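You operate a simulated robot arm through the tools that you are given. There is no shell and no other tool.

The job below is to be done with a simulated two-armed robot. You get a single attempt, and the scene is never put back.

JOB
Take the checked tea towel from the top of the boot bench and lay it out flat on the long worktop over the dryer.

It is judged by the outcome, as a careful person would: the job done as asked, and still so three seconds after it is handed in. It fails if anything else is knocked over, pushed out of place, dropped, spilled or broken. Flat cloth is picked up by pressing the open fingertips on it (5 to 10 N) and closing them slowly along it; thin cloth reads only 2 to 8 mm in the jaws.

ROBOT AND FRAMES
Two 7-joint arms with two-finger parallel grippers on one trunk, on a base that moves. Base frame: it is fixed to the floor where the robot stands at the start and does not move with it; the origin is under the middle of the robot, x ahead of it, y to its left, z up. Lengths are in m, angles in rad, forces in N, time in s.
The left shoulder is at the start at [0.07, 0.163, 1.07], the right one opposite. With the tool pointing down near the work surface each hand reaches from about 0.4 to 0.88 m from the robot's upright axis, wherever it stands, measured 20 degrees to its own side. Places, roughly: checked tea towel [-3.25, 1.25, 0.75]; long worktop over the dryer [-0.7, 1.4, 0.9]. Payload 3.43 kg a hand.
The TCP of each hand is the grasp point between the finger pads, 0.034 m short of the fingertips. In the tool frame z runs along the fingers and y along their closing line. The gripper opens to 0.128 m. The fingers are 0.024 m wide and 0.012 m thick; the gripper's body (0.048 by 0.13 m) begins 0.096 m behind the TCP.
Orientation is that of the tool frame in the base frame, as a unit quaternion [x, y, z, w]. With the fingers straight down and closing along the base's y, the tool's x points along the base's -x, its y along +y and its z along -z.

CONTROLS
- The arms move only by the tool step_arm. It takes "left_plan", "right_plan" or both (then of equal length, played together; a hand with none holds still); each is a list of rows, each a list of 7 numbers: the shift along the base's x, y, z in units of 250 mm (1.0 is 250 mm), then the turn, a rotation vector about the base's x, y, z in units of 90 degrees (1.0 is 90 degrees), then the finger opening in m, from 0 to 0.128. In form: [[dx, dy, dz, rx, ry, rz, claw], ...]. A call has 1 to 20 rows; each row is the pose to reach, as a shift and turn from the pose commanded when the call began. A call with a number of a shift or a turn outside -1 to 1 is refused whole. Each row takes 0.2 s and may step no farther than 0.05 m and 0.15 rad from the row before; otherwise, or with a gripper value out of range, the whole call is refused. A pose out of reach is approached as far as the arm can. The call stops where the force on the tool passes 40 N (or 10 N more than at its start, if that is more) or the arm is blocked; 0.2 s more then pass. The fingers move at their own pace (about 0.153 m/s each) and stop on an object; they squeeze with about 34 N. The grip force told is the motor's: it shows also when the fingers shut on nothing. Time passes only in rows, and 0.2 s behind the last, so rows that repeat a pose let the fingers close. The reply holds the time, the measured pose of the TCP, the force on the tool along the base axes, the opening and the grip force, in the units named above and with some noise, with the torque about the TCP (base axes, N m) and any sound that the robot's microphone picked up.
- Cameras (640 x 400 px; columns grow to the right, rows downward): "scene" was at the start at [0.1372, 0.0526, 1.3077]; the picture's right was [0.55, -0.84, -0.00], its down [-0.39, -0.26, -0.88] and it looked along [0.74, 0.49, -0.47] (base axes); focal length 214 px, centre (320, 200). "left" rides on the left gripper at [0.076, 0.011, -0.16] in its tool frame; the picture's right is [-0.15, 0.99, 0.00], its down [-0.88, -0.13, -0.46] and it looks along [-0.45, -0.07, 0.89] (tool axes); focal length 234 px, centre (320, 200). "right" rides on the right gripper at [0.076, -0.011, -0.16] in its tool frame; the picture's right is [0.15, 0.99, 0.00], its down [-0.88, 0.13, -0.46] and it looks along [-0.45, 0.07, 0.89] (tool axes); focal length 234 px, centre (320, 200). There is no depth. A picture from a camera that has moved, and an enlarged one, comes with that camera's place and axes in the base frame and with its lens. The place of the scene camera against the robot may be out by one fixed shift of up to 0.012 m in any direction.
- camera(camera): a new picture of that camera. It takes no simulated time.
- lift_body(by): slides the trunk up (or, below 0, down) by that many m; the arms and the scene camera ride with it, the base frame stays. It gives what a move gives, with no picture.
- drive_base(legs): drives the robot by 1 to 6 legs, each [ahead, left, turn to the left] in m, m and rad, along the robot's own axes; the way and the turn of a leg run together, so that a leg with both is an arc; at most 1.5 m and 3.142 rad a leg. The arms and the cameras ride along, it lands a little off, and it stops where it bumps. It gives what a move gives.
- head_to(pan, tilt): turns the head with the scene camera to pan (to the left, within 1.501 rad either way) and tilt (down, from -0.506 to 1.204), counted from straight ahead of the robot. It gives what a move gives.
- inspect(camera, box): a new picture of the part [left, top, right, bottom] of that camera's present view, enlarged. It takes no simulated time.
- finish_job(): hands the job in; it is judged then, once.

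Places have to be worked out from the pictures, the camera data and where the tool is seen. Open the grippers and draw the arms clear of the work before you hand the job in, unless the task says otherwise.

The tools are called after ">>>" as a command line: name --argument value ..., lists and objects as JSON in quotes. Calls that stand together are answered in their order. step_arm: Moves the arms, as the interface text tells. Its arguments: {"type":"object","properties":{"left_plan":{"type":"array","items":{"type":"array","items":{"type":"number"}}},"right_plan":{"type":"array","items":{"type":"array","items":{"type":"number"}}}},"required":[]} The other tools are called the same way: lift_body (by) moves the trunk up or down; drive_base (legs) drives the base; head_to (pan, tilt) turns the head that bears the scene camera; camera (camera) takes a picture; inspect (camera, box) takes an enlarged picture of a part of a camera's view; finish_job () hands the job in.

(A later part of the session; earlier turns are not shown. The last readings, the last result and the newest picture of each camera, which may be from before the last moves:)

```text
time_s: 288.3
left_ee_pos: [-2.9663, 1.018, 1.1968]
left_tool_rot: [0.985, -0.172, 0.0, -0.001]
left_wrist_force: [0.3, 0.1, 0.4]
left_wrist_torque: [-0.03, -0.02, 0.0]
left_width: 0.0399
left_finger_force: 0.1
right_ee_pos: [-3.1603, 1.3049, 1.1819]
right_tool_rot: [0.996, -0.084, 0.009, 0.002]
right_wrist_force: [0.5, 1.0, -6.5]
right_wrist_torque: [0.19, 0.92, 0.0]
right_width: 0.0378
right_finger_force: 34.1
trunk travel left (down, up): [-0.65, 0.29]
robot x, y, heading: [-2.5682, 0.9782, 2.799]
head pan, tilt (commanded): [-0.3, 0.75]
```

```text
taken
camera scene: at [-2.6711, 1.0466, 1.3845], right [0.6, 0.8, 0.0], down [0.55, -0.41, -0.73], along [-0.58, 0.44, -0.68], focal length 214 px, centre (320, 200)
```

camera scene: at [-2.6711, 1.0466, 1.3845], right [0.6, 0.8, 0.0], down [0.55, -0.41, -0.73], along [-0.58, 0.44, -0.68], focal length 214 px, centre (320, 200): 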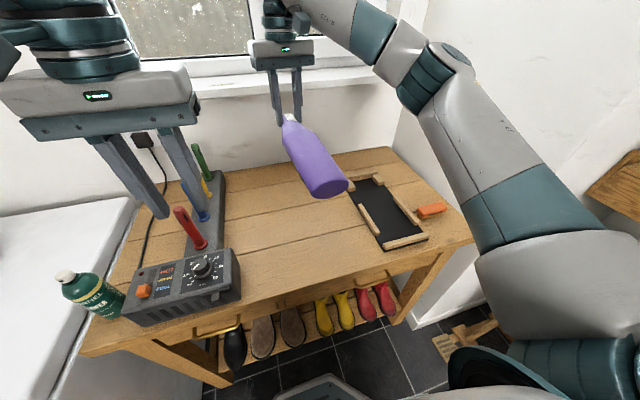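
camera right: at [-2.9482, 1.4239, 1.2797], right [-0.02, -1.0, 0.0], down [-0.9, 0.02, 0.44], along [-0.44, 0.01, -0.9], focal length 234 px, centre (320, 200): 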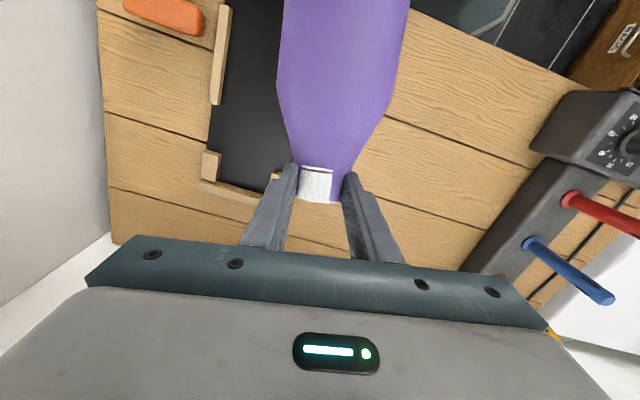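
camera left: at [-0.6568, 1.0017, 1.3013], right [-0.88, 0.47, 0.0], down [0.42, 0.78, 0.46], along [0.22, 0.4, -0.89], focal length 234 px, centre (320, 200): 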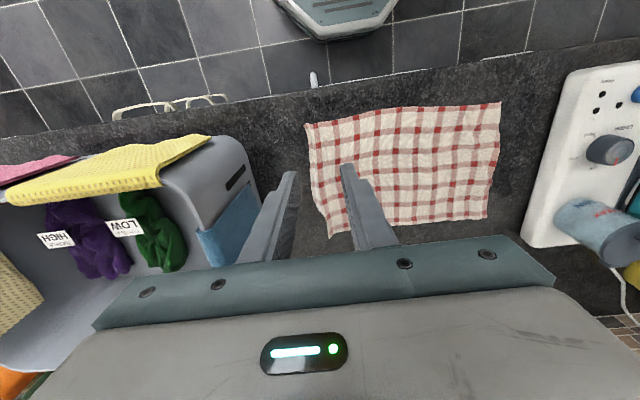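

Now I pitch the hand: fingers from down toward forward about the closing axis, in two halves, checking reach.

>>> step_arm --right_plan '[[-0.02, 0.008, 0, 0.0138, 0.0801, 0, 0], [-0.045, 0.016, 0, 0.0275, 0.1602, 0, 0], [-0.07, 0.024, 0, 0.0413, 0.2403, 0, 0], [-0.09, 0.032, 0, 0.055, 0.3204, 0, 0], [-0.113, 0.04, 0, 0.0688, 0.4005, 0, 0], [-0.113, 0.04, 0, 0.0688, 0.4005, 0, 0]]'

>>> camera --camera "scene"

```text
time_s: 289.7
left_ee_pos: [-2.9668, 1.0168, 1.1974]
left_tool_rot: [0.985, -0.172, 0.0, 0.0]
left_wrist_force: [0.0, -0.7, -0.4]
left_wrist_torque: [0.01, 0.0, -0.04]
left_width: 0.0399
left_finger_force: 0.1
right_ee_pos: [-3.1885, 1.3126, 1.1805]
right_tool_rot: [0.949, -0.08, -0.304, -0.026]
right_wrist_force: [-1.3, 0.7, -7.5]
right_wrist_torque: [0.08, 0.45, -0.01]
right_width: 0.0377
right_finger_force: 34.2
trunk travel left (down, up): [-0.65, 0.29]
robot x, y, heading: [-2.5675, 0.976, 2.8]
head pan, tilt (commanded): [-0.3, 0.75]
```

```text
taken
camera scene: at [-2.6709, 1.0456, 1.3846], right [0.6, 0.8, 0.0], down [0.55, -0.41, -0.73], along [-0.58, 0.44, -0.68], focal length 214 px, centre (320, 200)
```

scene: 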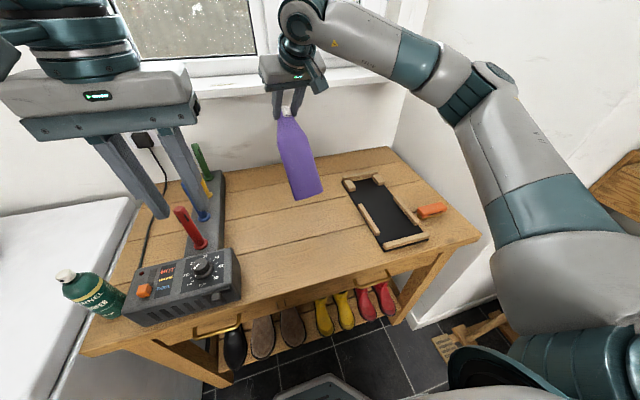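

The bottle comes upright with the hand (torque halved, no reach trouble). I continue the other half of the turn.

>>> step_arm --right_plan '[[-0.02, 0.008, 0, 0.0138, 0.0801, 0, 0], [-0.045, 0.016, 0, 0.0275, 0.1602, 0, 0], [-0.07, 0.024, 0, 0.0413, 0.2403, 0, 0], [-0.09, 0.032, 0, 0.055, 0.3204, 0, 0], [-0.113, 0.04, 0, 0.0688, 0.4005, 0, 0], [-0.113, 0.04, 0, 0.0688, 0.4005, 0, 0]]'

>>> camera --camera "scene"

>>> camera --camera "right"

```text
time_s: 291.1
left_ee_pos: [-2.9665, 1.0172, 1.197]
left_tool_rot: [0.985, -0.171, 0.0, 0.0]
left_wrist_force: [0.4, -0.3, 0.2]
left_wrist_torque: [0.01, -0.02, 0.0]
left_width: 0.0398
left_finger_force: 0.0
right_ee_pos: [-3.2164, 1.325, 1.1843]
right_tool_rot: [0.805, -0.068, -0.587, -0.05]
right_wrist_force: [0.9, 0.3, -6.9]
right_wrist_torque: [-0.05, -0.2, 0.0]
right_width: 0.0376
right_finger_force: 34.3
trunk travel left (down, up): [-0.65, 0.29]
robot x, y, heading: [-2.5672, 0.9741, 2.801]
head pan, tilt (commanded): [-0.3, 0.75]
```

```text
taken
camera scene: at [-2.6707, 1.0457, 1.3847], right [0.6, 0.8, 0.0], down [0.55, -0.41, -0.73], along [-0.58, 0.44, -0.68], focal length 214 px, centre (320, 200)
```

scene: 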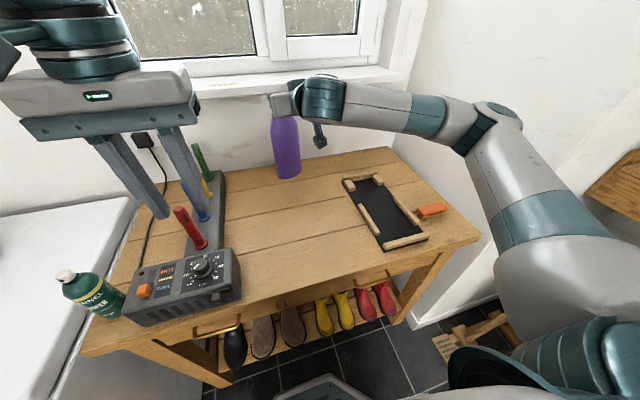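

```text
taken
camera right: at [-3.042, 1.3057, 1.1606], right [-0.12, -0.98, -0.14], down [0.14, -0.16, 0.98], along [-0.98, 0.1, 0.16], focal length 234 px, centre (320, 200)
```

right: 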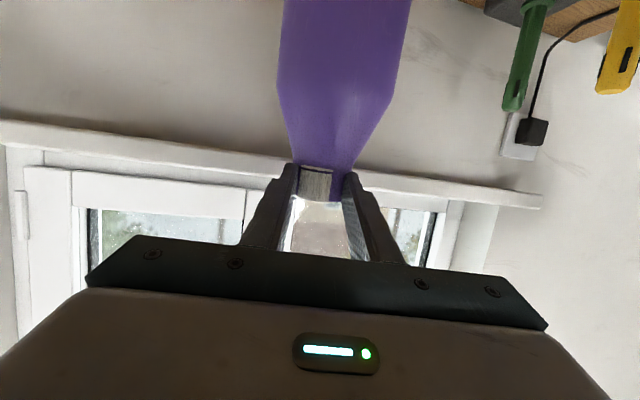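

The bottle is upright in the hand. I raise it 4 cm, and back the robot 0.3 m so the arm has room to set it at its old place near the bench's front-right.

>>> step_arm --right_plan '[[0, 0, 0.08, 0, 0, 0, 0], [0, 0, 0.16, 0, 0, 0, 0], [0, 0, 0.16, 0, 0, 0, 0]]'

>>> drive_base --legs '[[-0.3, 0, 0]]'

>>> camera --camera "scene"

```text
time_s: 291.9
left_ee_pos: [-2.9665, 1.0188, 1.1977]
left_tool_rot: [0.985, -0.172, 0.0, 0.0]
left_wrist_force: [0.1, -0.1, -1.4]
left_wrist_torque: [-0.04, 0.02, 0.0]
left_width: 0.0399
left_finger_force: 0.1
right_ee_pos: [-3.2161, 1.3245, 1.2222]
right_tool_rot: [0.806, -0.068, -0.586, -0.049]
right_wrist_force: [-0.1, 0.4, -6.3]
right_wrist_torque: [-0.05, -0.16, 0.0]
right_width: 0.0379
right_finger_force: 33.5
trunk travel left (down, up): [-0.65, 0.29]
robot x, y, heading: [-2.5647, 0.9765, 2.796]
head pan, tilt (commanded): [-0.3, 0.75]
```

```text
time_s: 293.9
left_ee_pos: [-2.6937, 0.9207, 1.1968]
left_tool_rot: [0.985, -0.175, 0.0, 0.0]
left_wrist_force: [0.5, -0.4, -0.1]
left_wrist_torque: [-0.02, 0.0, 0.03]
left_width: 0.0399
left_finger_force: 0.1
right_ee_pos: [-2.9409, 1.2297, 1.2229]
right_tool_rot: [0.805, -0.071, -0.586, -0.051]
right_wrist_force: [-0.6, -0.2, -8.2]
right_wrist_torque: [-0.04, -0.21, 0.01]
right_width: 0.0377
right_finger_force: 34.0
trunk travel left (down, up): [-0.65, 0.29]
robot x, y, heading: [-2.2907, 0.8737, 2.788]
head pan, tilt (commanded): [-0.3, 0.75]
```

```text
taken
camera scene: at [-2.3972, 0.9482, 1.3845], right [0.6, 0.8, 0.0], down [0.54, -0.41, -0.73], along [-0.58, 0.44, -0.68], focal length 214 px, centre (320, 200)
```

scene: 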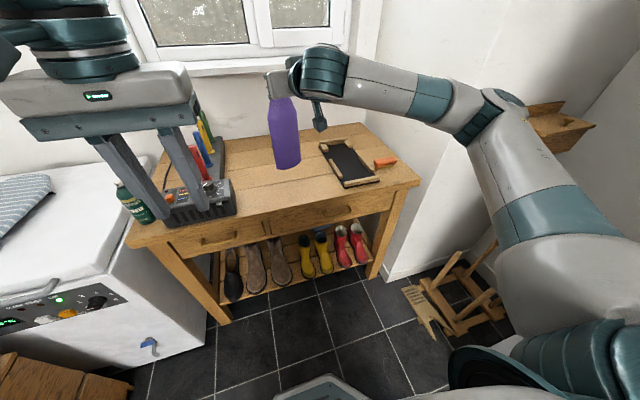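

Now I carry the upright bottle across to the right (over the tray at safe height), turning it ~10° to face square.

>>> step_arm --right_plan '[[0.059, 0.124, 0, 0, 0, -0.018, 0], [0.118, 0.248, 0, 0, 0, -0.037, 0], [0.177, 0.372, 0, 0, 0, -0.055, 0], [0.236, 0.496, 0, 0, 0, -0.073, 0], [0.295, 0.62, 0, 0, 0, -0.092, 0], [0.354, 0.744, 0, 0, 0, -0.11, 0], [0.354, 0.744, 0, 0, 0, -0.11, 0]]'

>>> camera --camera "scene"

```text
time_s: 295.5
left_ee_pos: [-2.6941, 0.9203, 1.197]
left_tool_rot: [0.985, -0.175, 0.001, 0.0]
left_wrist_force: [0.1, 0.1, -0.6]
left_wrist_torque: [0.03, 0.0, 0.0]
left_width: 0.0399
left_finger_force: 0.0
right_ee_pos: [-2.8526, 1.414, 1.2214]
right_tool_rot: [0.797, -0.139, -0.579, -0.101]
right_wrist_force: [0.1, 0.3, -7.7]
right_wrist_torque: [-0.05, -0.17, 0.0]
right_width: 0.038
right_finger_force: 34.3
trunk travel left (down, up): [-0.65, 0.29]
robot x, y, heading: [-2.2944, 0.8795, 2.791]
head pan, tilt (commanded): [-0.3, 0.75]
```

```text
taken
camera scene: at [-2.3973, 0.9476, 1.3846], right [0.6, 0.8, 0.0], down [0.54, -0.41, -0.73], along [-0.58, 0.44, -0.68], focal length 214 px, centre (320, 200)
```

scene: 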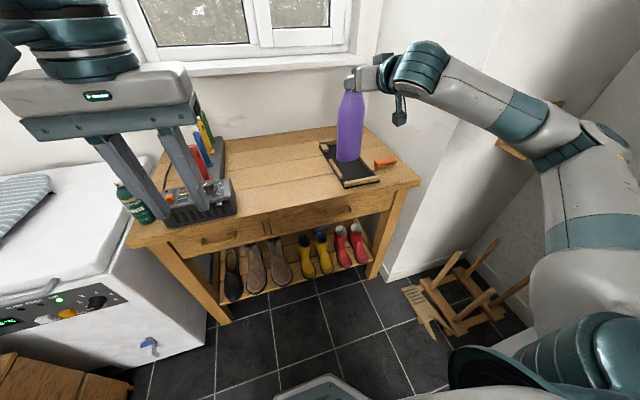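

Halfway, all clear. I continue to above its old spot (TCP s≈3.14, r≈0.583).

>>> step_arm --right_plan '[[0.059, 0.125, 0, 0, 0, 0, 0], [0.118, 0.25, 0, 0, 0, 0, 0], [0.177, 0.375, 0, 0, 0, 0, 0], [0.237, 0.5, 0, 0, 0, 0, 0], [0.296, 0.625, 0, 0, 0, 0, 0], [0.355, 0.75, 0, 0, 0, 0, 0], [0.355, 0.75, 0, 0, 0, 0, 0]]'

>>> head_to --pan -0.55 --tilt 0.65

>>> camera --camera "scene"

>>> inspect --camera "scene" --box '[230, 80, 390, 240]'

```text
time_s: 297.1
left_ee_pos: [-2.6929, 0.9212, 1.1966]
left_tool_rot: [0.985, -0.174, 0.002, 0.001]
left_wrist_force: [-0.8, -0.6, 0.1]
left_wrist_torque: [0.05, -0.01, -0.02]
left_width: 0.04
left_finger_force: 0.0
right_ee_pos: [-2.7646, 1.6011, 1.2208]
right_tool_rot: [0.797, -0.14, -0.579, -0.102]
right_wrist_force: [-0.4, -0.2, -7.0]
right_wrist_torque: [-0.07, -0.15, 0.0]
right_width: 0.0377
right_finger_force: 33.4
trunk travel left (down, up): [-0.65, 0.29]
robot x, y, heading: [-2.2924, 0.8797, 2.79]
head pan, tilt (commanded): [-0.3, 0.75]
```

```text
time_s: 297.9
left_ee_pos: [-2.6919, 0.9215, 1.1982]
left_tool_rot: [0.985, -0.174, 0.0, 0.0]
left_wrist_force: [0.6, 0.0, 0.4]
left_wrist_torque: [0.02, 0.0, -0.01]
left_width: 0.0402
left_finger_force: 0.0
right_ee_pos: [-2.763, 1.6018, 1.2203]
right_tool_rot: [0.796, -0.14, -0.58, -0.102]
right_wrist_force: [0.3, 0.0, -6.7]
right_wrist_torque: [-0.07, -0.18, 0.01]
right_width: 0.0377
right_finger_force: 34.2
trunk travel left (down, up): [-0.65, 0.29]
robot x, y, heading: [-2.2925, 0.8752, 2.788]
head pan, tilt (commanded): [-0.55, 0.649]
```

```text
taken
camera scene: at [-2.3844, 0.9665, 1.3932], right [0.78, 0.62, 0.0], down [0.38, -0.47, -0.8], along [-0.5, 0.62, -0.61], focal length 214 px, centre (320, 200)
```

scene: 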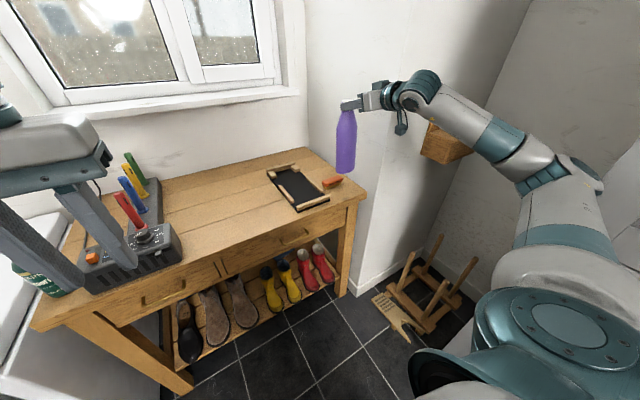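

```text
2.50 times, centred on (310, 160) of scene
camera zoom: at [-2.3844, 0.9665, 1.3932], right [0.78, 0.62, 0.0], down [0.38, -0.47, -0.8], along [-0.5, 0.62, -0.61], focal length 536 px, centre (345, 300)
```

zoom: 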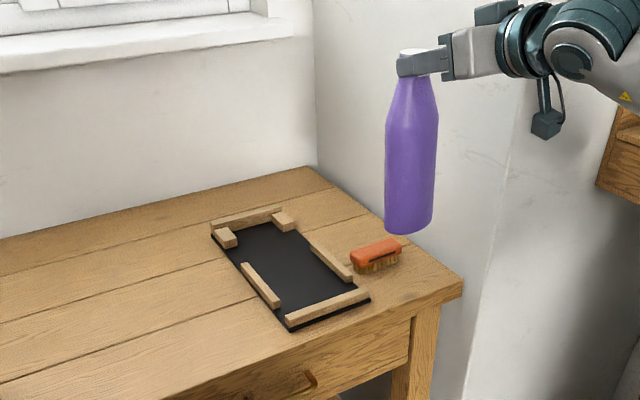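

The bottle hovers above its old spot, between the bench's front edge and the brush (base centre ≈ s 3.16, r 0.584). I lower it straight down to just above the bench.

>>> step_arm --right_plan '[[0.015, -0.005, -0.1, 0, 0, 0, 0], [0.015, -0.005, -0.2, 0, 0, 0, 0], [0.015, -0.005, -0.3, 0, 0, 0, 0], [0.015, -0.005, -0.38, 0, 0, 0, 0], [0.015, -0.005, -0.38, 0, 0, 0, 0]]'

>>> inspect --camera "scene" --box '[250, 80, 410, 240]'

```text
time_s: 299.1
left_ee_pos: [-2.6986, 0.9167, 1.1972]
left_tool_rot: [0.985, -0.174, 0.003, -0.002]
left_wrist_force: [-0.1, 0.3, 0.4]
left_wrist_torque: [-0.02, -0.02, -0.01]
left_width: 0.0399
left_finger_force: 0.0
right_ee_pos: [-2.7647, 1.5941, 1.1259]
right_tool_rot: [0.798, -0.138, -0.578, -0.104]
right_wrist_force: [0.3, 0.2, -7.1]
right_wrist_torque: [-0.09, -0.17, -0.01]
right_width: 0.0379
right_finger_force: 34.1
trunk travel left (down, up): [-0.65, 0.29]
robot x, y, heading: [-2.2934, 0.8781, 2.792]
head pan, tilt (commanded): [-0.55, 0.649]
```

```text
2.50 times, centred on (330, 160) of scene
camera zoom: at [-2.3912, 0.9602, 1.3931], right [0.78, 0.62, 0.01], down [0.38, -0.47, -0.8], along [-0.49, 0.62, -0.61], focal length 536 px, centre (295, 300)
```

zoom: 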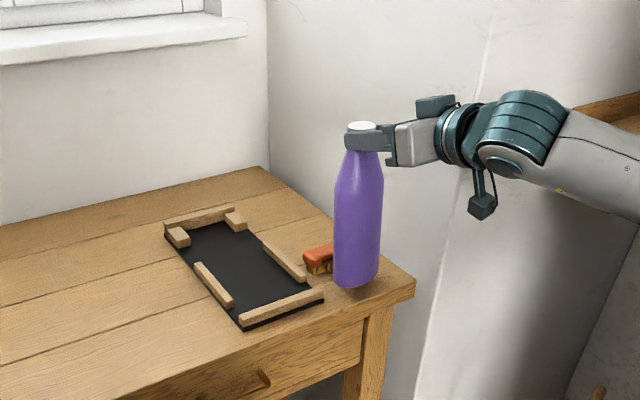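

The bottle is ~2 cm above the bench and its back is very near the brush. I shift it 1.2 cm toward me, then lower in small steps.

>>> step_arm --right_plan '[[0.045, -0.016, 0, 0, 0, 0, 0], [0.045, -0.016, -0.02, 0, 0, 0, 0], [0.045, -0.016, -0.04, 0, 0, 0, 0], [0.045, -0.016, -0.04, 0, 0, 0, 0]]'

>>> inspect --camera "scene" --box '[290, 110, 390, 230]'

```text
time_s: 300.1
left_ee_pos: [-2.7026, 0.9143, 1.1939]
left_tool_rot: [0.985, -0.173, 0.005, -0.004]
left_wrist_force: [-0.3, 0.2, -0.1]
left_wrist_torque: [-0.01, 0.01, 0.0]
left_width: 0.0397
left_finger_force: 0.0
right_ee_pos: [-2.7623, 1.5887, 1.115]
right_tool_rot: [0.8, -0.135, -0.576, -0.101]
right_wrist_force: [0.4, 0.1, -7.1]
right_wrist_torque: [-0.08, -0.15, -0.03]
right_width: 0.0378
right_finger_force: 33.9
trunk travel left (down, up): [-0.65, 0.29]
robot x, y, heading: [-2.292, 0.8792, 2.799]
head pan, tilt (commanded): [-0.55, 0.649]
```

```text
3.33 times, centred on (340, 170) of scene
camera zoom: at [-2.3979, 0.9592, 1.3927], right [0.78, 0.63, 0.01], down [0.39, -0.47, -0.79], along [-0.49, 0.62, -0.61], focal length 715 px, centre (253, 300)
```

zoom: 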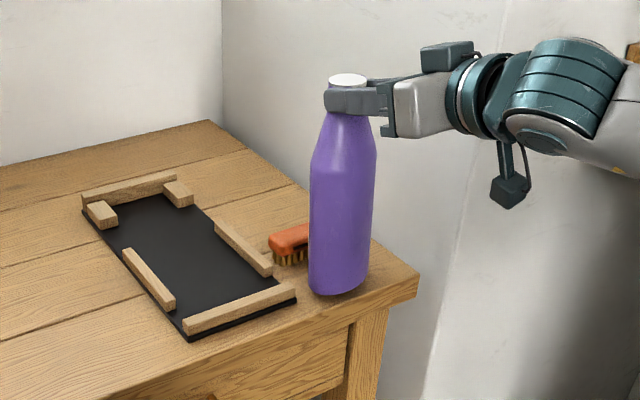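

The robot's body seems to be shifting slightly as I lower, so the right elbow may be touching something. I look at it.

>>> head_to --pan -1.2 --tilt 0.5

>>> camera --camera "scene"

```text
time_s: 301.1
left_ee_pos: [-2.7029, 0.9138, 1.1934]
left_tool_rot: [0.985, -0.172, 0.005, -0.004]
left_wrist_force: [-0.4, 0.1, -0.5]
left_wrist_torque: [0.04, 0.02, -0.01]
left_width: 0.04
left_finger_force: 0.1
right_ee_pos: [-2.7612, 1.5886, 1.1134]
right_tool_rot: [0.799, -0.136, -0.577, -0.103]
right_wrist_force: [-0.5, 0.3, -6.7]
right_wrist_torque: [-0.04, -0.15, 0.01]
right_width: 0.0379
right_finger_force: 34.1
trunk travel left (down, up): [-0.65, 0.29]
robot x, y, heading: [-2.2916, 0.8771, 2.799]
head pan, tilt (commanded): [-1.201, 0.499]
```

```text
taken
camera scene: at [-2.3459, 0.9823, 1.4066], right [1.0, 0.03, 0.01], down [0.02, -0.47, -0.88], along [-0.02, 0.88, -0.48], focal length 214 px, centre (320, 200)
```

scene: 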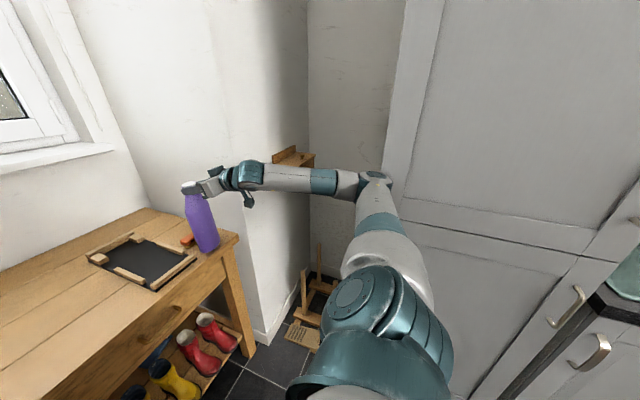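

The right elbow is resting against the tall cabinet's edge. I raise the bottle 7 cm, shift the base 8 cm left, and compensate with the arm.

>>> step_arm --right_plan '[[0, 0, 0.1, 0, 0, 0, 0], [0, 0, 0.2, 0, 0, 0, 0], [0, 0, 0.3, 0, 0, 0, 0], [0, 0, 0.3, 0, 0, 0, 0]]'

>>> drive_base --legs '[[0, 0.1, 0]]'

>>> camera --camera "scene"

```text
time_s: 302.1
left_ee_pos: [-2.6917, 0.9134, 1.1979]
left_tool_rot: [0.984, -0.176, 0.0, -0.004]
left_wrist_force: [-0.6, 0.6, -0.4]
left_wrist_torque: [-0.02, 0.02, -0.01]
left_width: 0.0399
left_finger_force: 0.0
right_ee_pos: [-2.7441, 1.5891, 1.1983]
right_tool_rot: [0.796, -0.138, -0.58, -0.106]
right_wrist_force: [0.3, -0.3, -7.2]
right_wrist_torque: [-0.05, -0.16, -0.05]
right_width: 0.0377
right_finger_force: 33.6
trunk travel left (down, up): [-0.65, 0.29]
robot x, y, heading: [-2.2892, 0.8785, 2.789]
head pan, tilt (commanded): [-1.201, 0.499]
```

```text
time_s: 303.3
left_ee_pos: [-2.7265, 0.8278, 1.1976]
left_tool_rot: [0.985, -0.175, 0.001, 0.0]
left_wrist_force: [-0.1, -0.5, 0.7]
left_wrist_torque: [0.06, -0.02, -0.02]
left_width: 0.04
left_finger_force: 0.2
right_ee_pos: [-2.7799, 1.5023, 1.194]
right_tool_rot: [0.796, -0.14, -0.579, -0.102]
right_wrist_force: [-0.3, 0.6, -6.5]
right_wrist_torque: [-0.08, -0.2, 0.01]
right_width: 0.0377
right_finger_force: 34.1
trunk travel left (down, up): [-0.65, 0.29]
robot x, y, heading: [-2.3289, 0.785, 2.788]
head pan, tilt (commanded): [-1.201, 0.499]
```

```text
taken
camera scene: at [-2.3662, 0.8952, 1.4066], right [1.0, 0.02, 0.0], down [0.01, -0.48, -0.88], along [-0.02, 0.88, -0.48], focal length 214 px, centre (320, 200)
```

scene: 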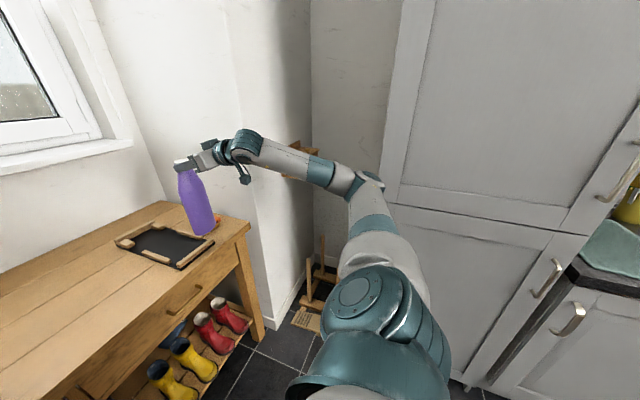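

Elbow is free again. I move the bottle 9.5 cm right to its spot and lower it most of the way.

>>> step_arm --right_plan '[[0.037, 0.121, 0, 0, 0, 0, 0], [0.075, 0.242, 0, 0, 0, 0, 0], [0.112, 0.363, 0, 0, 0, 0, 0], [0.112, 0.363, -0.1, 0, 0, 0, 0], [0.112, 0.363, -0.2, 0, 0, 0, 0], [0.112, 0.363, -0.28, 0, 0, 0, 0], [0.112, 0.363, -0.28, 0, 0, 0, 0]]'

>>> camera --camera "scene"

>>> inspect --camera "scene" --box '[120, 120, 280, 270]'

```text
time_s: 304.9
left_ee_pos: [-2.7263, 0.8288, 1.1964]
left_tool_rot: [0.985, -0.175, 0.0, 0.0]
left_wrist_force: [0.1, 0.0, 0.8]
left_wrist_torque: [0.07, 0.0, 0.01]
left_width: 0.0397
left_finger_force: 0.0
right_ee_pos: [-2.7528, 1.5936, 1.1227]
right_tool_rot: [0.797, -0.141, -0.579, -0.103]
right_wrist_force: [-0.1, -0.8, -7.9]
right_wrist_torque: [-0.04, -0.15, 0.03]
right_width: 0.0376
right_finger_force: 34.3
trunk travel left (down, up): [-0.65, 0.29]
robot x, y, heading: [-2.327, 0.7852, 2.788]
head pan, tilt (commanded): [-1.201, 0.499]
```

```text
taken
camera scene: at [-2.3663, 0.8958, 1.4066], right [1.0, 0.02, 0.0], down [0.01, -0.48, -0.88], along [-0.02, 0.88, -0.48], focal length 214 px, centre (320, 200)
```

scene: 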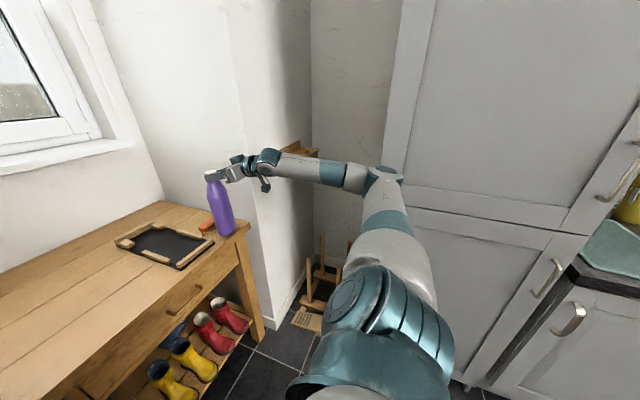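

```text
2.67 times, centred on (200, 195) of scene
camera zoom: at [-2.3663, 0.8958, 1.4066], right [1.0, 0.02, 0.0], down [0.01, -0.48, -0.88], along [-0.02, 0.88, -0.48], focal length 572 px, centre (640, 213)
```

zoom: 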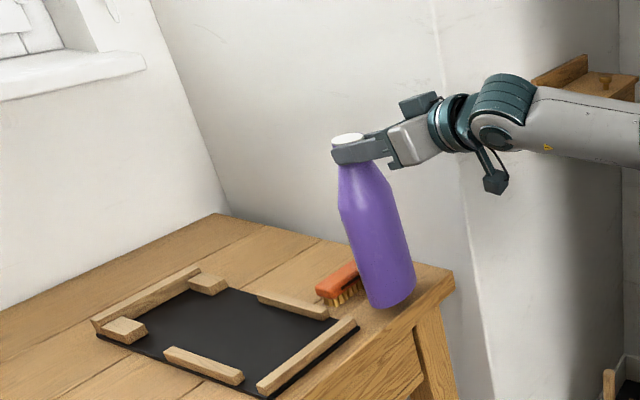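

Body steady, bottle ~2 cm above the bench, clear of the brush. I lower gently until it stands.

>>> step_arm --right_plan '[[0, 0, -0.02, 0, 0, 0, 0], [0, 0, -0.04, 0, 0, 0, 0], [0, 0, -0.056, 0, 0, 0, 0], [0, 0, -0.056, 0, 0, 0, 0]]'

```text
time_s: 305.9
left_ee_pos: [-2.7262, 0.8288, 1.1975]
left_tool_rot: [0.985, -0.175, 0.0, 0.0]
left_wrist_force: [0.1, 0.3, -0.1]
left_wrist_torque: [-0.02, 0.0, 0.0]
left_width: 0.0402
left_finger_force: 0.0
right_ee_pos: [-2.7525, 1.5943, 1.107]
right_tool_rot: [0.797, -0.139, -0.58, -0.101]
right_wrist_force: [-0.4, 0.4, -7.3]
right_wrist_torque: [-0.05, -0.17, 0.0]
right_width: 0.0378
right_finger_force: 34.1
trunk travel left (down, up): [-0.65, 0.29]
robot x, y, heading: [-2.3307, 0.7833, 2.788]
head pan, tilt (commanded): [-1.201, 0.499]
```

>>> step_arm --right_plan '[[0, 0, -0.012, 0, 0, 0, 0], [0, 0, -0.024, 0, 0, 0, 0], [0, 0, -0.032, 0, 0, 0, 0], [0, 0, -0.032, 0, 0, 0, 0]]'

>>> inspect --camera "scene" --box '[120, 120, 280, 270]'

```text
time_s: 306.9
left_ee_pos: [-2.7255, 0.8282, 1.1987]
left_tool_rot: [0.985, -0.175, 0.0, 0.0]
left_wrist_force: [0.1, -0.3, 1.1]
left_wrist_torque: [-0.03, 0.03, 0.03]
left_width: 0.0399
left_finger_force: 0.2
right_ee_pos: [-2.7516, 1.5939, 1.1043]
right_tool_rot: [0.795, -0.139, -0.581, -0.103]
right_wrist_force: [-3.3, 1.4, 4.6]
right_wrist_torque: [0.6, 0.87, -0.05]
right_width: 0.0377
right_finger_force: 34.4
trunk travel left (down, up): [-0.65, 0.29]
robot x, y, heading: [-2.3276, 0.7807, 2.792]
head pan, tilt (commanded): [-1.201, 0.499]
```

```text
2.67 times, centred on (200, 195) of scene
camera zoom: at [-2.3656, 0.8946, 1.4069], right [1.0, 0.02, 0.0], down [0.01, -0.48, -0.88], along [-0.02, 0.88, -0.48], focal length 572 px, centre (640, 213)
```

zoom: 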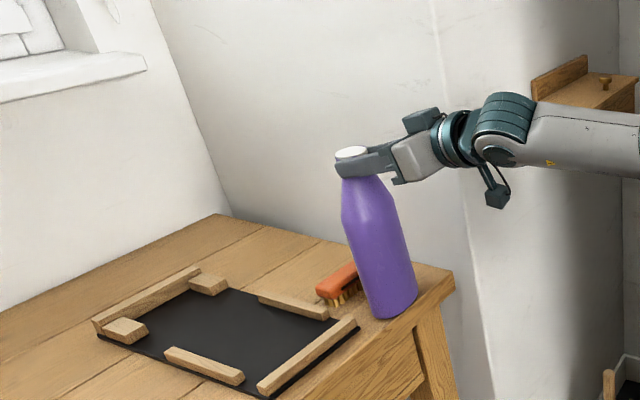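

The bottle stands on the bench (12 N contact, centred). I open the fingers slowly.

>>> step_arm --right_plan '[[0, 0, 0.006, 0, 0, 0, 0.02], [0, 0, 0.008, 0, 0, 0, 0.034], [0, 0, 0.008, 0, 0, 0, 0.037], [0, 0, 0.008, 0, 0, 0, 0.04], [0, 0, 0.008, 0, 0, 0, 0.043], [0, 0, 0.008, 0, 0, 0, 0.046], [0, 0, 0.008, 0, 0, 0, 0.05], [0, 0, 0.008, 0, 0, 0, 0.055], [0, 0, 0.008, 0, 0, 0, 0.06], [0, 0, 0.008, 0, 0, 0, 0.065], [0, 0, 0.008, 0, 0, 0, 0.07], [0, 0, 0.008, 0, 0, 0, 0.07]]'

>>> inspect --camera "scene" --box '[120, 120, 280, 270]'

>>> camera --camera "right"

```text
time_s: 309.5
left_ee_pos: [-2.7252, 0.8279, 1.1978]
left_tool_rot: [0.985, -0.175, 0.0, 0.0]
left_wrist_force: [0.7, -0.1, -0.4]
left_wrist_torque: [-0.03, 0.01, 0.0]
left_width: 0.0397
left_finger_force: 0.0
right_ee_pos: [-2.7519, 1.5932, 1.1035]
right_tool_rot: [0.796, -0.14, -0.58, -0.102]
right_wrist_force: [1.0, 0.0, 0.5]
right_wrist_torque: [0.0, 0.0, 0.0]
right_width: 0.07
right_finger_force: 0.1
trunk travel left (down, up): [-0.65, 0.29]
robot x, y, heading: [-2.326, 0.7862, 2.792]
head pan, tilt (commanded): [-1.201, 0.499]
```

```text
2.67 times, centred on (200, 195) of scene
camera zoom: at [-2.3657, 0.895, 1.4067], right [1.0, 0.02, 0.0], down [0.01, -0.48, -0.88], along [-0.02, 0.88, -0.48], focal length 572 px, centre (640, 213)
```

zoom: 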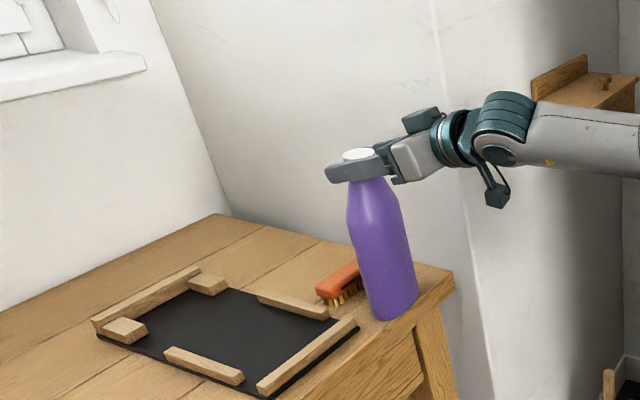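

```text
taken
camera right: at [-2.5835, 1.5436, 1.0815], right [-0.3, -0.94, -0.14], down [0.11, -0.18, 0.98], along [-0.95, 0.27, 0.16], focal length 234 px, centre (320, 200)
```

right: 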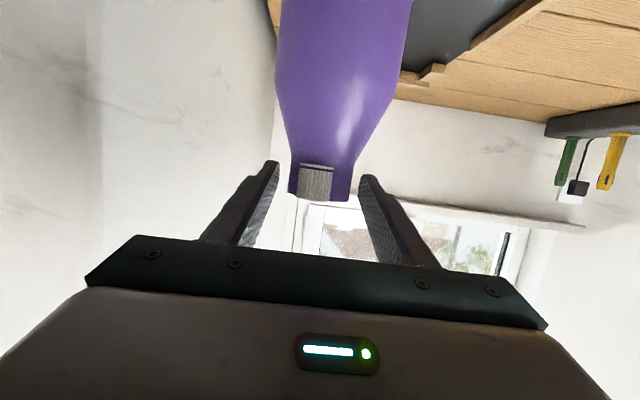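

The bottle stands free with the open fingers either side of its cap. I retreat by driving straight back 0.18 m (along the fingers' own direction).

>>> drive_base --legs '[[-0.18, 0, 0]]'

>>> head_to --pan -0.45 --tilt 0.55

>>> camera --camera "scene"

>>> inspect --camera "scene" --box '[210, 90, 370, 230]'

```text
time_s: 311.0
left_ee_pos: [-2.5543, 0.7655, 1.1986]
left_tool_rot: [0.985, -0.175, 0.0, 0.0]
left_wrist_force: [0.0, 0.3, -1.0]
left_wrist_torque: [0.02, 0.0, -0.01]
left_width: 0.0397
left_finger_force: 0.0
right_ee_pos: [-2.5839, 1.5301, 1.1021]
right_tool_rot: [0.796, -0.139, -0.58, -0.102]
right_wrist_force: [-0.2, -0.3, 0.1]
right_wrist_torque: [-0.02, -0.04, 0.01]
right_width: 0.0701
right_finger_force: 0.1
trunk travel left (down, up): [-0.65, 0.29]
robot x, y, heading: [-2.1565, 0.7223, 2.791]
head pan, tilt (commanded): [-1.201, 0.499]
```

```text
time_s: 312.1
left_ee_pos: [-2.554, 0.766, 1.1979]
left_tool_rot: [0.985, -0.174, 0.0, 0.0]
left_wrist_force: [0.3, -0.1, 0.4]
left_wrist_torque: [-0.03, -0.02, -0.01]
left_width: 0.0401
left_finger_force: 0.0
right_ee_pos: [-2.5816, 1.5308, 1.1026]
right_tool_rot: [0.796, -0.14, -0.579, -0.102]
right_wrist_force: [0.0, 0.1, -0.5]
right_wrist_torque: [0.0, 0.0, -0.01]
right_width: 0.0702
right_finger_force: 0.0
trunk travel left (down, up): [-0.65, 0.29]
robot x, y, heading: [-2.1561, 0.7216, 2.792]
head pan, tilt (commanded): [-0.45, 0.55]
```

```text
taken
camera scene: at [-2.2554, 0.806, 1.4022], right [0.72, 0.7, 0.0], down [0.36, -0.37, -0.85], along [-0.59, 0.61, -0.52], focal length 214 px, centre (320, 200)
```

scene: 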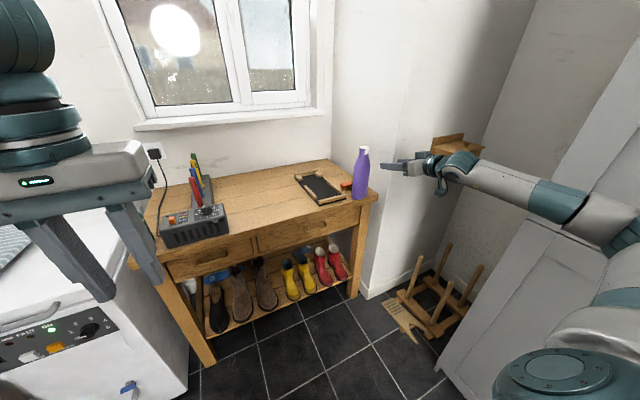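

```text
2.86 times, centred on (290, 160) of scene
camera zoom: at [-2.2554, 0.806, 1.4022], right [0.72, 0.7, 0.0], down [0.36, -0.37, -0.85], along [-0.59, 0.61, -0.52], focal length 613 px, centre (406, 314)
```

zoom: 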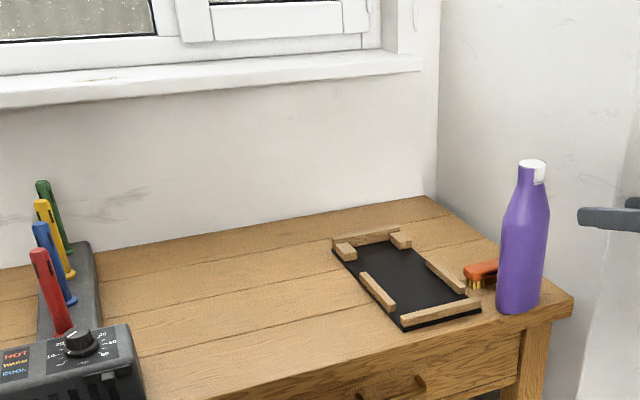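

The purple bottle stands upright again at its place with the brush and tray undisturbed. I draw the right hand inward, back away 0.4 m and check the whole bench.

>>> step_arm --right_plan '[[-0.057, -0.157, 0.05, 0, 0, 0, 0.05], [-0.114, -0.313, 0.1, 0, 0, 0, 0.04], [-0.171, -0.47, 0.15, 0, 0, 0, 0.04], [-0.229, -0.627, 0.2, 0, 0, 0, 0.04], [-0.286, -0.783, 0.25, 0, 0, 0, 0.04], [-0.343, -0.94, 0.3, 0, 0, 0, 0.04], [-0.343, -0.94, 0.3, 0, 0, 0, 0.04]]'

>>> drive_base --legs '[[-0.4, 0, 0]]'

>>> head_to --pan 0 --tilt 0.45

>>> camera --camera "scene"

>>> inspect --camera "scene" --box '[230, 120, 430, 260]'

```text
time_s: 313.7
left_ee_pos: [-2.5542, 0.7659, 1.1976]
left_tool_rot: [0.985, -0.174, 0.001, 0.0]
left_wrist_force: [0.0, -0.4, 0.6]
left_wrist_torque: [0.02, 0.0, -0.02]
left_width: 0.0398
left_finger_force: 0.0
right_ee_pos: [-2.6683, 1.2959, 1.1766]
right_tool_rot: [0.797, -0.14, -0.579, -0.102]
right_wrist_force: [0.4, 0.8, 0.0]
right_wrist_torque: [-0.01, -0.02, 0.03]
right_width: 0.04
right_finger_force: 0.0
trunk travel left (down, up): [-0.65, 0.29]
robot x, y, heading: [-2.1575, 0.7244, 2.791]
head pan, tilt (commanded): [-0.45, 0.55]
```

```text
time_s: 316.2
left_ee_pos: [-2.1771, 0.6284, 1.1979]
left_tool_rot: [0.984, -0.176, 0.0, 0.0]
left_wrist_force: [0.1, -0.9, 0.2]
left_wrist_torque: [0.0, 0.0, 0.01]
left_width: 0.0398
left_finger_force: 0.0
right_ee_pos: [-2.2887, 1.159, 1.1752]
right_tool_rot: [0.796, -0.141, -0.58, -0.103]
right_wrist_force: [-0.3, -0.1, -0.5]
right_wrist_torque: [0.02, -0.01, 0.01]
right_width: 0.0397
right_finger_force: 0.1
trunk travel left (down, up): [-0.65, 0.29]
robot x, y, heading: [-1.7806, 0.5858, 2.791]
head pan, tilt (commanded): [-0.45, 0.55]
```

```text
time_s: 317.1
left_ee_pos: [-2.1783, 0.6291, 1.1988]
left_tool_rot: [0.985, -0.175, -0.001, 0.0]
left_wrist_force: [0.7, -0.2, -0.1]
left_wrist_torque: [-0.01, 0.03, 0.0]
left_width: 0.0397
left_finger_force: 0.0
right_ee_pos: [-2.29, 1.1588, 1.1751]
right_tool_rot: [0.796, -0.141, -0.579, -0.103]
right_wrist_force: [0.3, 0.2, 0.7]
right_wrist_torque: [-0.02, -0.01, -0.04]
right_width: 0.0397
right_finger_force: 0.2
trunk travel left (down, up): [-0.65, 0.29]
robot x, y, heading: [-1.7784, 0.5837, 2.794]
head pan, tilt (commanded): [0.0, 0.45]
```

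```text
taken
camera scene: at [-1.9013, 0.6356, 1.4111], right [0.34, 0.94, 0.0], down [0.41, -0.15, -0.9], along [-0.84, 0.31, -0.44], focal length 214 px, centre (320, 200)
```

scene: 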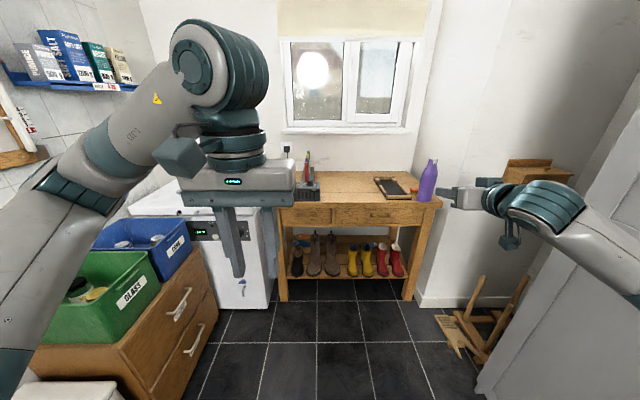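

```text
2.86 times, centred on (330, 190) of scene
camera zoom: at [-1.9013, 0.6356, 1.4111], right [0.34, 0.94, 0.0], down [0.41, -0.15, -0.9], along [-0.84, 0.31, -0.44], focal length 613 px, centre (291, 229)
```

zoom: 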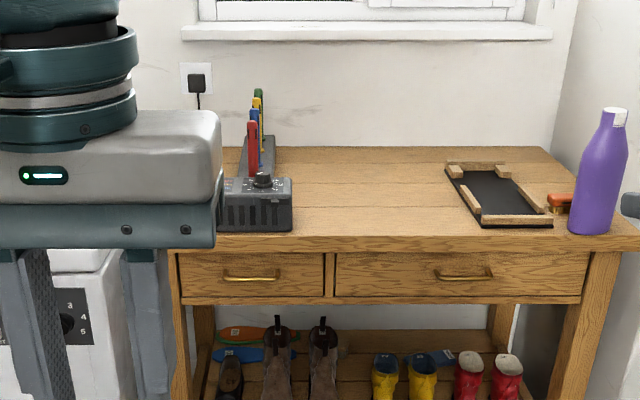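

Bench right side looks as at the start. The left hand hides the green bottle, so I raise it a bit and look.

>>> step_arm --left_plan '[[0.0, 0.0, 0.18, 0, 0, 0, 0.04], [0, 0, 0.36, 0, 0, 0, 0.04], [0, 0, 0.54, 0, 0, 0, 0.04], [0, 0, 0.72, 0, 0, 0, 0.04], [0, 0, 0.72, 0, 0, 0, 0.04]]'

>>> inspect --camera "scene" --box '[200, 120, 400, 260]'

```text
time_s: 318.3
left_ee_pos: [-2.1787, 0.631, 1.3779]
left_tool_rot: [0.984, -0.175, 0.001, 0.001]
left_wrist_force: [-0.5, 1.0, 0.5]
left_wrist_torque: [-0.04, -0.03, 0.03]
left_width: 0.0399
left_finger_force: 0.1
right_ee_pos: [-2.2891, 1.1584, 1.1756]
right_tool_rot: [0.796, -0.14, -0.579, -0.103]
right_wrist_force: [0.2, -0.6, -0.4]
right_wrist_torque: [0.0, 0.03, -0.01]
right_width: 0.0398
right_finger_force: 0.1
trunk travel left (down, up): [-0.65, 0.29]
robot x, y, heading: [-1.7748, 0.5852, 2.79]
head pan, tilt (commanded): [0.0, 0.45]
```

```text
2.86 times, centred on (300, 190) of scene
camera zoom: at [-1.9026, 0.6355, 1.411], right [0.34, 0.94, 0.0], down [0.41, -0.15, -0.9], along [-0.84, 0.31, -0.44], focal length 613 px, centre (377, 229)
```

zoom: 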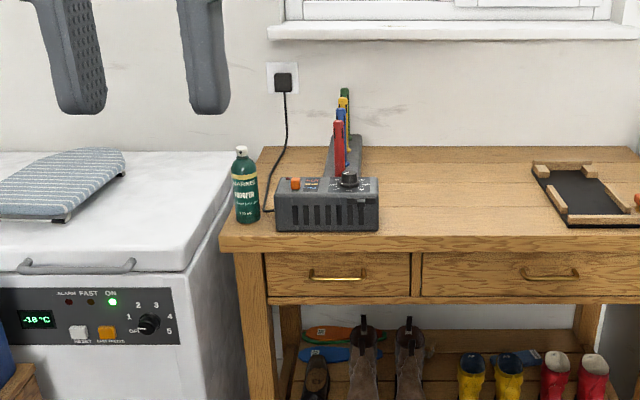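

All on the bench stands as before. Lastly I drive back to check the towel on the worktop.

>>> drive_base --legs '[[-0.85, 0, 0]]'

>>> head_to --pan -1.45 --tilt 0.5

>>> camera --camera "scene"

```text
time_s: 322.8
left_ee_pos: [-1.3739, 0.3359, 1.3789]
left_tool_rot: [0.985, -0.172, -0.001, -0.001]
left_wrist_force: [0.0, 0.2, 0.3]
left_wrist_torque: [-0.02, 0.04, 0.01]
left_width: 0.0398
left_finger_force: 0.1
right_ee_pos: [-1.4879, 0.8632, 1.1757]
right_tool_rot: [0.797, -0.138, -0.58, -0.101]
right_wrist_force: [-0.4, 0.5, 0.5]
right_wrist_torque: [0.0, 0.0, 0.03]
right_width: 0.0399
right_finger_force: 0.0
trunk travel left (down, up): [-0.65, 0.29]
robot x, y, heading: [-0.9721, 0.2884, 2.792]
head pan, tilt (commanded): [0.0, 0.45]
```

```text
time_s: 324.4
left_ee_pos: [-1.3722, 0.336, 1.3792]
left_tool_rot: [0.985, -0.173, -0.001, -0.001]
left_wrist_force: [-0.1, 0.0, 0.7]
left_wrist_torque: [-0.02, 0.0, -0.01]
left_width: 0.0399
left_finger_force: 0.1
right_ee_pos: [-1.4884, 0.8626, 1.176]
right_tool_rot: [0.797, -0.138, -0.58, -0.101]
right_wrist_force: [-0.1, -0.8, -0.2]
right_wrist_torque: [-0.01, 0.0, 0.02]
right_width: 0.0398
right_finger_force: 0.0
trunk travel left (down, up): [-0.65, 0.29]
robot x, y, heading: [-0.9737, 0.2911, 2.8]
head pan, tilt (commanded): [-1.45, 0.499]
```

```text
taken
camera scene: at [-0.99, 0.4004, 1.4067], right [0.98, -0.22, 0.0], down [-0.11, -0.47, -0.88], along [0.19, 0.86, -0.48], focal length 214 px, centre (320, 200)
```

scene: 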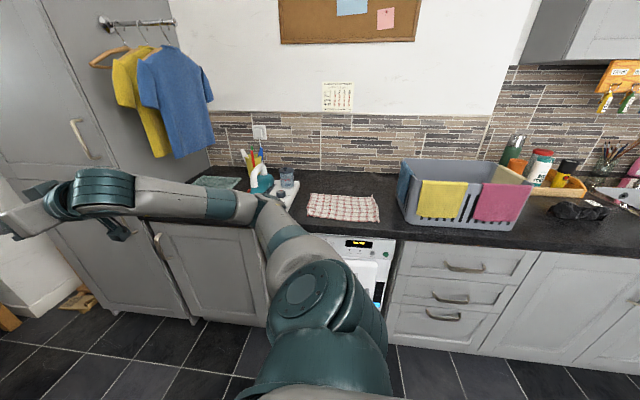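

The towel is in view on the worktop above the dryer; I zoom in for a final check.

>>> inspect --camera "scene" --box '[270, 160, 430, 260]'

>>> inspect --camera "scene" --box '[300, 185, 390, 230]'

```text
4.00 times, centred on (350, 210) of scene
camera zoom: at [-0.99, 0.4004, 1.4067], right [0.98, -0.22, 0.0], down [-0.11, -0.47, -0.88], along [0.19, 0.86, -0.48], focal length 858 px, centre (200, 160)
```

zoom: 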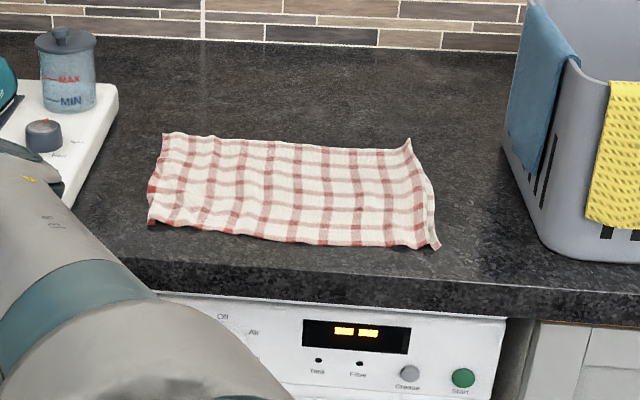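

```text
7.11 times, centred on (345, 208) of scene
camera zoom: at [-0.99, 0.4004, 1.4067], right [0.98, -0.22, 0.0], down [-0.11, -0.47, -0.88], along [0.19, 0.86, -0.48], focal length 1525 px, centre (142, 147)
```

zoom: 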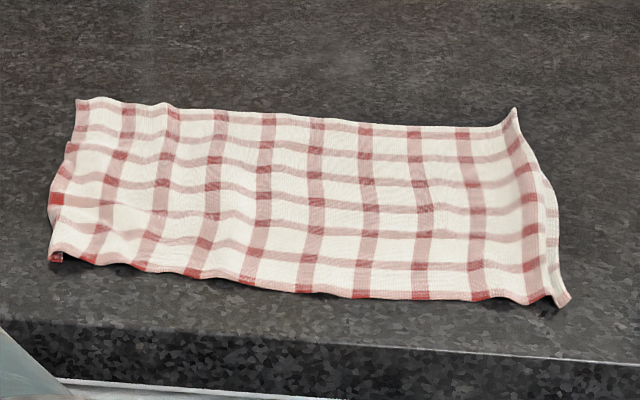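

Low-angle view: the towel is open and flat overall, but its right hem stands up as a small lip and there are slight ripples. I'll smooth it: first bring the right hand back to pointing down and raise the trunk.

>>> step_arm --right_plan '[[0, 0, 0.02, -0.0274, -0.0754, 0, 0.02], [0, 0, 0.04, -0.0547, -0.1508, 0, 0], [0, 0, 0.06, -0.0821, -0.2262, 0, 0], [0, 0, 0.08, -0.1094, -0.3016, 0, 0], [0, 0, 0.1, -0.1368, -0.377, 0, 0], [0, 0, 0.12, -0.1641, -0.4524, 0, 0], [0, 0, 0.14, -0.1915, -0.5278, 0, 0], [0, 0, 0.16, -0.2188, -0.6032, 0, 0], [0, 0, 0.18, -0.2462, -0.6786, 0, 0], [0, 0, 0.2, -0.2735, -0.754, 0, 0], [0, 0, 0.2, -0.2735, -0.754, 0, 0]]'

>>> lift_body --by 0.26

```text
time_s: 326.8
left_ee_pos: [-1.3733, 0.3362, 1.3789]
left_tool_rot: [0.985, -0.173, -0.002, 0.0]
left_wrist_force: [0.0, -0.6, 0.2]
left_wrist_torque: [0.02, 0.0, -0.02]
left_width: 0.0399
left_finger_force: 0.0
right_ee_pos: [-1.4867, 0.8641, 1.2256]
right_tool_rot: [0.985, -0.171, 0.0, 0.002]
right_wrist_force: [-0.4, 0.2, -0.3]
right_wrist_torque: [0.0, 0.03, 0.01]
right_width: 0.0
right_finger_force: 32.6
trunk travel left (down, up): [-0.65, 0.29]
robot x, y, heading: [-0.9736, 0.2921, 2.797]
head pan, tilt (commanded): [-1.45, 0.499]
```

```text
time_s: 329.5
left_ee_pos: [-1.373, 0.3361, 1.6396]
left_tool_rot: [0.985, -0.172, 0.0, 0.0]
left_wrist_force: [0.6, 0.0, -0.1]
left_wrist_torque: [0.02, 0.01, -0.03]
left_width: 0.0399
left_finger_force: 0.2
right_ee_pos: [-1.487, 0.8634, 1.4856]
right_tool_rot: [0.985, -0.172, 0.0, 0.003]
right_wrist_force: [-0.7, 0.3, 0.0]
right_wrist_torque: [0.01, 0.03, 0.01]
right_width: 0.0001
right_finger_force: 33.1
trunk travel left (down, up): [-0.91, 0.03]
robot x, y, heading: [-0.9736, 0.2896, 2.792]
head pan, tilt (commanded): [-1.45, 0.499]
```

Now I tuck the right hand, turn to face the worktop, and move up to it again.

>>> step_arm --right_plan '[[0.069, -0.142, 0, 0, 0, 0, 0], [0.138, -0.284, 0, 0, 0, 0, 0], [0.207, -0.426, 0, 0, 0, 0, 0], [0.275, -0.568, 0, 0, 0, 0, 0], [0.344, -0.71, 0, 0, 0, 0, 0], [0.413, -0.852, 0, 0, 0, 0, 0]]' --left_plan '[[0, 0, -0.1, 0, 0, 0, 0], [-0.03, -0.05, -0.2, 0, 0, 0, 0], [-0.06, -0.1, -0.3, 0, 0, 0, 0], [-0.1, -0.15, -0.4, 0, 0, 0, 0], [-0.15, -0.2, -0.5, 0, 0, 0, 0], [-0.2, -0.25, -0.6, 0, 0, 0, 0]]'

>>> drive_base --legs '[[0, 0, -1.565]]'

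>>> head_to --pan 0 --tilt 0.75

>>> camera --camera "scene"

```text
time_s: 330.9
left_ee_pos: [-1.4235, 0.2707, 1.4873]
left_tool_rot: [0.985, -0.171, 0.0, -0.002]
left_wrist_force: [-0.3, -0.4, 0.6]
left_wrist_torque: [0.01, -0.02, 0.01]
left_width: 0.0003
left_finger_force: 32.7
right_ee_pos: [-1.3843, 0.6468, 1.4865]
right_tool_rot: [0.985, -0.172, 0.0, 0.0]
right_wrist_force: [-0.1, -0.4, 0.6]
right_wrist_torque: [0.07, -0.01, -0.02]
right_width: 0.0
right_finger_force: 33.4
trunk travel left (down, up): [-0.91, 0.03]
robot x, y, heading: [-0.9734, 0.2934, 2.797]
head pan, tilt (commanded): [-1.45, 0.499]
```

```text
time_s: 335.1
left_ee_pos: [-0.9995, 0.7403, 1.4875]
left_tool_rot: [-0.581, 0.814, 0.0, -0.001]
left_wrist_force: [-0.9, 0.6, 0.1]
left_wrist_torque: [-0.03, 0.02, 0.05]
left_width: 0.0
left_finger_force: 33.7
right_ee_pos: [-0.623, 0.7073, 1.4863]
right_tool_rot: [-0.581, 0.814, 0.001, -0.001]
right_wrist_force: [-0.2, -0.6, 0.5]
right_wrist_torque: [-0.02, 0.01, 0.01]
right_width: 0.0001
right_finger_force: 33.1
trunk travel left (down, up): [-0.91, 0.03]
robot x, y, heading: [-0.9733, 0.2926, 1.242]
head pan, tilt (commanded): [-1.45, 0.499]
```

```text
time_s: 336.6
left_ee_pos: [-0.9989, 0.7413, 1.4865]
left_tool_rot: [-0.581, 0.814, -0.001, 0.0]
left_wrist_force: [-0.3, -0.2, -0.1]
left_wrist_torque: [-0.04, -0.03, 0.01]
left_width: 0.0
left_finger_force: 33.0
right_ee_pos: [-0.6226, 0.7084, 1.4869]
right_tool_rot: [-0.581, 0.814, 0.002, -0.002]
right_wrist_force: [0.9, 1.0, 0.3]
right_wrist_torque: [0.04, 0.04, 0.01]
right_width: 0.0
right_finger_force: 32.7
trunk travel left (down, up): [-0.91, 0.03]
robot x, y, heading: [-0.9744, 0.2901, 1.242]
head pan, tilt (commanded): [0.0, 0.75]
```

```text
taken
camera scene: at [-0.9198, 0.4206, 1.6447], right [0.95, -0.32, 0.0], down [-0.22, -0.65, -0.73], along [0.24, 0.69, -0.68], focal length 214 px, centre (320, 200)
```

scene: 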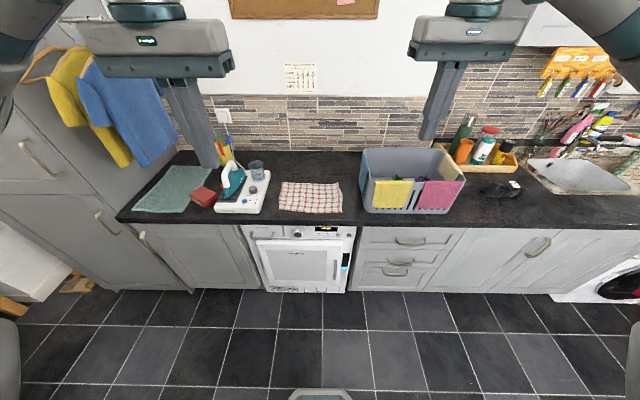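

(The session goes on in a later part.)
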